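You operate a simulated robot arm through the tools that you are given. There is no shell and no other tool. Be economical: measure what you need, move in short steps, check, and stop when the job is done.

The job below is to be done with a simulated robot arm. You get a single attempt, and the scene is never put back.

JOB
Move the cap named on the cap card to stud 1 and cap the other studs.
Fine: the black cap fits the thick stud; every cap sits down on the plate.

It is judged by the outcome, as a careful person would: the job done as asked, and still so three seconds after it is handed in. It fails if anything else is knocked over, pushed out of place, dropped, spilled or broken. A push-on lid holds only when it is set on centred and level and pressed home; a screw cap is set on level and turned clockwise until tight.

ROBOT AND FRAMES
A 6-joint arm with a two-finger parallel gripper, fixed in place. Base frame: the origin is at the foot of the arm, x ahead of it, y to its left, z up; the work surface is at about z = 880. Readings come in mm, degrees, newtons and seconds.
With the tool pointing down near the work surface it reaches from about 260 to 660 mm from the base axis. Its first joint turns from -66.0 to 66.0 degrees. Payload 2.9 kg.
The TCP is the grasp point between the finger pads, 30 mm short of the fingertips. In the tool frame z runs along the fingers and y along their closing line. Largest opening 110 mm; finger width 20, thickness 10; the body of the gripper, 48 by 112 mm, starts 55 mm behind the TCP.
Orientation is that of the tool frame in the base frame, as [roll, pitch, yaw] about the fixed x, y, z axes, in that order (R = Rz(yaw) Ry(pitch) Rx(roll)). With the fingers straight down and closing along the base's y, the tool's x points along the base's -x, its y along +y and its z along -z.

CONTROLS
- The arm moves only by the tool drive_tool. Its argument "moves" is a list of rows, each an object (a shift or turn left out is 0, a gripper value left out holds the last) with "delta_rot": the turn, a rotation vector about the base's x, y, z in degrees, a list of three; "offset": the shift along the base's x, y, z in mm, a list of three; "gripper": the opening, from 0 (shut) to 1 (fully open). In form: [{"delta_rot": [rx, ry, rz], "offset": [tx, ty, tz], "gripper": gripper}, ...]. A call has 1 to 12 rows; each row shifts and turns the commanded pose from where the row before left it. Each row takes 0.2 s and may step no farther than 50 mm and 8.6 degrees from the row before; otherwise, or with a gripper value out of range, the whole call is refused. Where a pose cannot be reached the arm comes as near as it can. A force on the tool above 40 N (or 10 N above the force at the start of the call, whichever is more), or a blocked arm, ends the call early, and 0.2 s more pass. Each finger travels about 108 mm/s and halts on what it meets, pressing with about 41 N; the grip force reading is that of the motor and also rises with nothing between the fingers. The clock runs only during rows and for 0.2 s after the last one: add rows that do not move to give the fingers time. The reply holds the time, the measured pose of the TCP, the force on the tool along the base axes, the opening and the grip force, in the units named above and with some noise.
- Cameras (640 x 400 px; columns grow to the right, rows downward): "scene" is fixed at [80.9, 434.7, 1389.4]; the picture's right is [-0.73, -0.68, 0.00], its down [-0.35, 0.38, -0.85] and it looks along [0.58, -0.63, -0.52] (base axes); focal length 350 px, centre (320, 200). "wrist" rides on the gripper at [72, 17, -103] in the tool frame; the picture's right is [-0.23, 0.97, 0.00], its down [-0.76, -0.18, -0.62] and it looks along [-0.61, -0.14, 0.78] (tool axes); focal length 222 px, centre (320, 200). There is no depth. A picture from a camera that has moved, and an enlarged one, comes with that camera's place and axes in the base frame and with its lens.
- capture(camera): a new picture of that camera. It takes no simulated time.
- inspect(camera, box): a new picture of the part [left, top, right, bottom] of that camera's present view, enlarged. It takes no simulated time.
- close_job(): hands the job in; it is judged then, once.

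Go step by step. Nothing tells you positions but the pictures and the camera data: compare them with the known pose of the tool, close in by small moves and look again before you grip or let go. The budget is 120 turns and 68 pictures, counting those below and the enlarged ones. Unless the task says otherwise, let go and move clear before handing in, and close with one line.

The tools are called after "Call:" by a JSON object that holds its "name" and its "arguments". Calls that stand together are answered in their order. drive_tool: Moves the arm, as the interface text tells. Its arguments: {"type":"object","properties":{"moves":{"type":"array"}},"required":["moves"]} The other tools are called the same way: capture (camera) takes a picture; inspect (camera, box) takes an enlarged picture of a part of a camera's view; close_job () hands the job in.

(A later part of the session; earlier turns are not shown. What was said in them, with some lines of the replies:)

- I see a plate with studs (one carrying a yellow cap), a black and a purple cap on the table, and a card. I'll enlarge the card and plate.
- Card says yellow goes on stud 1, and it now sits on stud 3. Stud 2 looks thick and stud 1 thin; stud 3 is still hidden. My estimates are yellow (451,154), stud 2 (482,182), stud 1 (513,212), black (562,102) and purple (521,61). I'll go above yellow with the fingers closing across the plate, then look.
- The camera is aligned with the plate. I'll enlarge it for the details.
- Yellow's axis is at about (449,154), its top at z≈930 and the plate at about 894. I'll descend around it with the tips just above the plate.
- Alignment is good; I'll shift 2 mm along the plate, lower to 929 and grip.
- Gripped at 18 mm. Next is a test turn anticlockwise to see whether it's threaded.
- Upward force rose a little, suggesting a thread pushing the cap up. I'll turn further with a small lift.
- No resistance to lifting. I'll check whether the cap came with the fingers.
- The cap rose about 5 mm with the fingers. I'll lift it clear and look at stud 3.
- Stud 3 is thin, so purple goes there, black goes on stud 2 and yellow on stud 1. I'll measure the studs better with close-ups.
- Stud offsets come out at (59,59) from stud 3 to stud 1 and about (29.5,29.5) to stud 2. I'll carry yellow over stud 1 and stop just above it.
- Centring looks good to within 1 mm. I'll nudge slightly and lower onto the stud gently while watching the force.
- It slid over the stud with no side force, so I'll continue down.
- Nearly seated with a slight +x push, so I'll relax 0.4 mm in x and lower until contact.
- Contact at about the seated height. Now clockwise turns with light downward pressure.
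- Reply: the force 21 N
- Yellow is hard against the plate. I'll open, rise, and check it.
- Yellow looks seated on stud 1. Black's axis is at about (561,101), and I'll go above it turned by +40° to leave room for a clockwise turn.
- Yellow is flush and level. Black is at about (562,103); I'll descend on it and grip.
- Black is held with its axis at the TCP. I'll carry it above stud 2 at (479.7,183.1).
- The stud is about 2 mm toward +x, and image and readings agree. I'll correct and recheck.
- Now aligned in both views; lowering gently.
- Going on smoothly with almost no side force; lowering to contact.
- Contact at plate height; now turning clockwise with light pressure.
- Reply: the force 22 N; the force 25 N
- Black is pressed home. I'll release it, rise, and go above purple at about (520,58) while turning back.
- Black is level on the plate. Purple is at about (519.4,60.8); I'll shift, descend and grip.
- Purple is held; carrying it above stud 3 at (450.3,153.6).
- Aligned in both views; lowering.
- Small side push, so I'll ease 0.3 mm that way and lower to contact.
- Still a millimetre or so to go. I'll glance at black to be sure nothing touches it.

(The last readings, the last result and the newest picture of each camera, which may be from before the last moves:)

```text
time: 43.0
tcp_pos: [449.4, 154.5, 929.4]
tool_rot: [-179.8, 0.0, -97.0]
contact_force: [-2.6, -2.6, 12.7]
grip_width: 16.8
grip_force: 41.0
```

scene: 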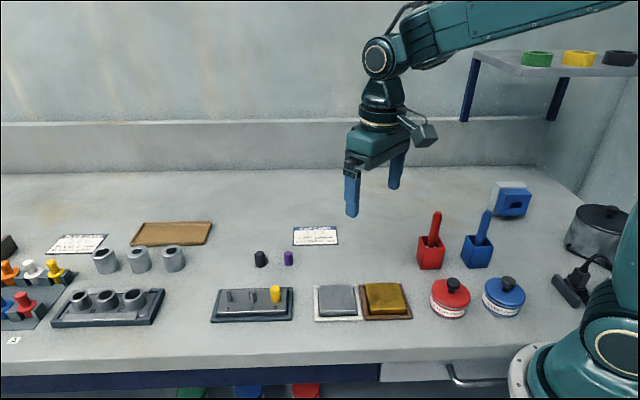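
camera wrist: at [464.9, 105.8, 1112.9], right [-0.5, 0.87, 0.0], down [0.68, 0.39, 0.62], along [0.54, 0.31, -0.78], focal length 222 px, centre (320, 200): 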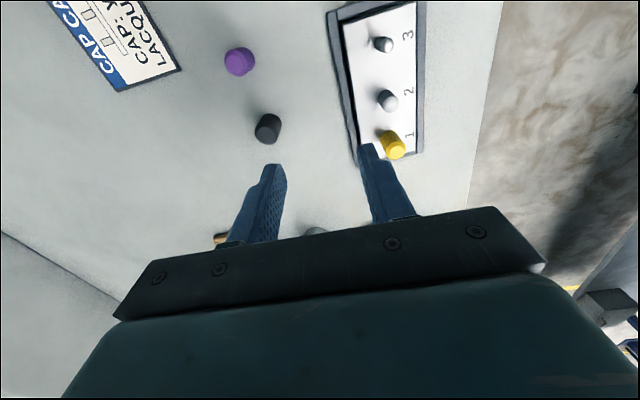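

The loose plate merely settled about 1 mm in its tray, and the caps stay upright. Purple is in contact; turning clockwise with light pressure.

Call:
{"name": "drive_tool", "arguments": {"moves": [{"delta_rot": [0, 0, -8], "offset": [0, 0, -0.2]}, {"delta_rot": [0, 0, -8]}, {"delta_rot": [0, 0, -8], "offset": [0, 0, -0.2]}, {"delta_rot": [0, 0, -8]}, {"delta_rot": [0, 0, -8]}, {}]}}

Call:
{"name": "drive_tool", "arguments": {"moves": [{"delta_rot": [0, 0, -8]}, {"delta_rot": [0, 0, -8]}, {"delta_rot": [0, 0, -8]}, {"delta_rot": [0, 0, -8]}, {"delta_rot": [0, 0, -8]}, {}]}}

Call:
{"name": "inspect", "arguments": {"camera": "scene", "box": [208, 265, 304, 325]}}

```text
time: 44.4
tcp_pos: [450.8, 155.0, 929.5]
tool_rot: [-180.0, 0.2, -137.0]
contact_force: [3.5, -5.9, 27.0]
grip_width: 16.9
grip_force: 41.8
```

```text
time: 45.8
tcp_pos: [449.5, 154.6, 929.7]
tool_rot: [179.9, 0.1, -177.1]
contact_force: [2.5, -1.8, 28.7]
grip_width: 16.8
grip_force: 40.9
```

```text
6.67 times, centred on (256, 295) of scene
camera zoom: at [80.5, 434.5, 1389.4], right [-0.73, -0.68, 0.0], down [-0.35, 0.38, -0.85], along [0.58, -0.63, -0.52], focal length 2333 px, centre (747, -433)
```

zoom: 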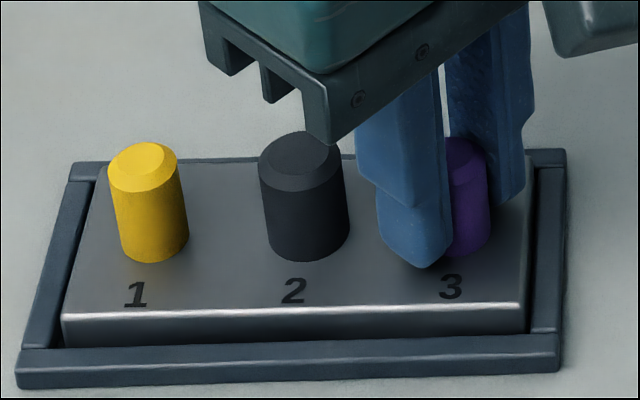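

Purple is pressed home. I'll release, rise, and check everything.

Call:
{"name": "drive_tool", "arguments": {"moves": [{"gripper": 0.33}, {}, {"offset": [0, 0, 20]}, {"offset": [0, 0, 35]}, {"offset": [0, 0, 45]}, {"offset": [0, -45, 10]}, {"offset": [-20, -45, 0]}, {}]}}

Call:
{"name": "inspect", "arguments": {"camera": "scene", "box": [208, 265, 304, 325]}}

Call:
{"name": "capture", "arguments": {"camera": "scene"}}

Call:
{"name": "capture", "arguments": {"camera": "wrist"}}

```text
time: 47.6
tcp_pos: [430.4, 63.4, 1041.5]
tool_rot: [-180.0, 0.1, -177.0]
contact_force: [0.4, 0.2, 0.6]
grip_width: 36.5
grip_force: 0.1
```

```text
6.67 times, centred on (256, 295) of scene
camera zoom: at [80.9, 434.7, 1389.4], right [-0.73, -0.68, 0.0], down [-0.35, 0.38, -0.85], along [0.58, -0.63, -0.52], focal length 2333 px, centre (747, -433)
```

zoom: 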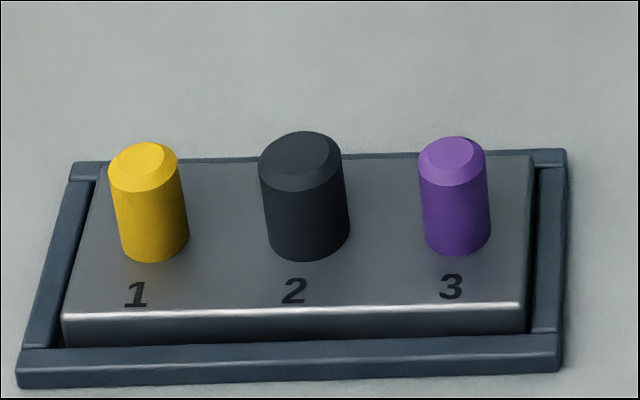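

```text
23 pictures are left
```

scene: 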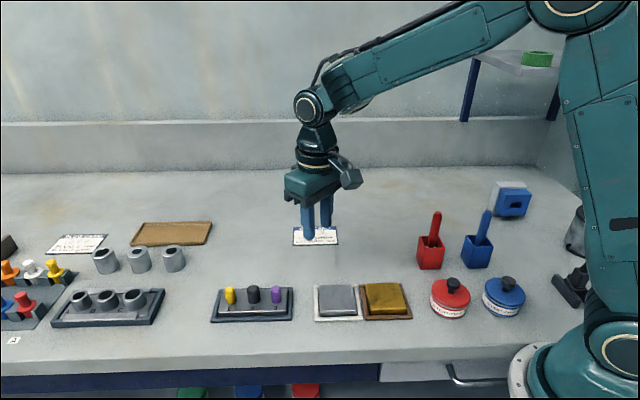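

```text
22 pictures are left
camera wrist: at [357.3, 77.5, 1143.8], right [0.18, 0.98, 0.0], down [0.77, -0.14, 0.62], along [0.61, -0.11, -0.78], focal length 222 px, centre (320, 200)
```

wrist: 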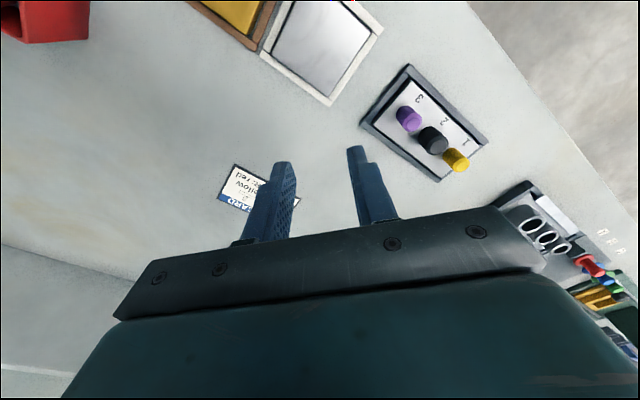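

All three caps sit level on the plate (yellow on 1, black on thick stud 2, purple on 3), and the arm is clear. I'm handing in.

Call:
{"name": "close_job", "arguments": {}}

```text
The job is handed in.
```

The job is handed in: the yellow cap is on stud 1, the black cap on thick stud 2 and the purple cap on stud 3, all sitting down on the plate.
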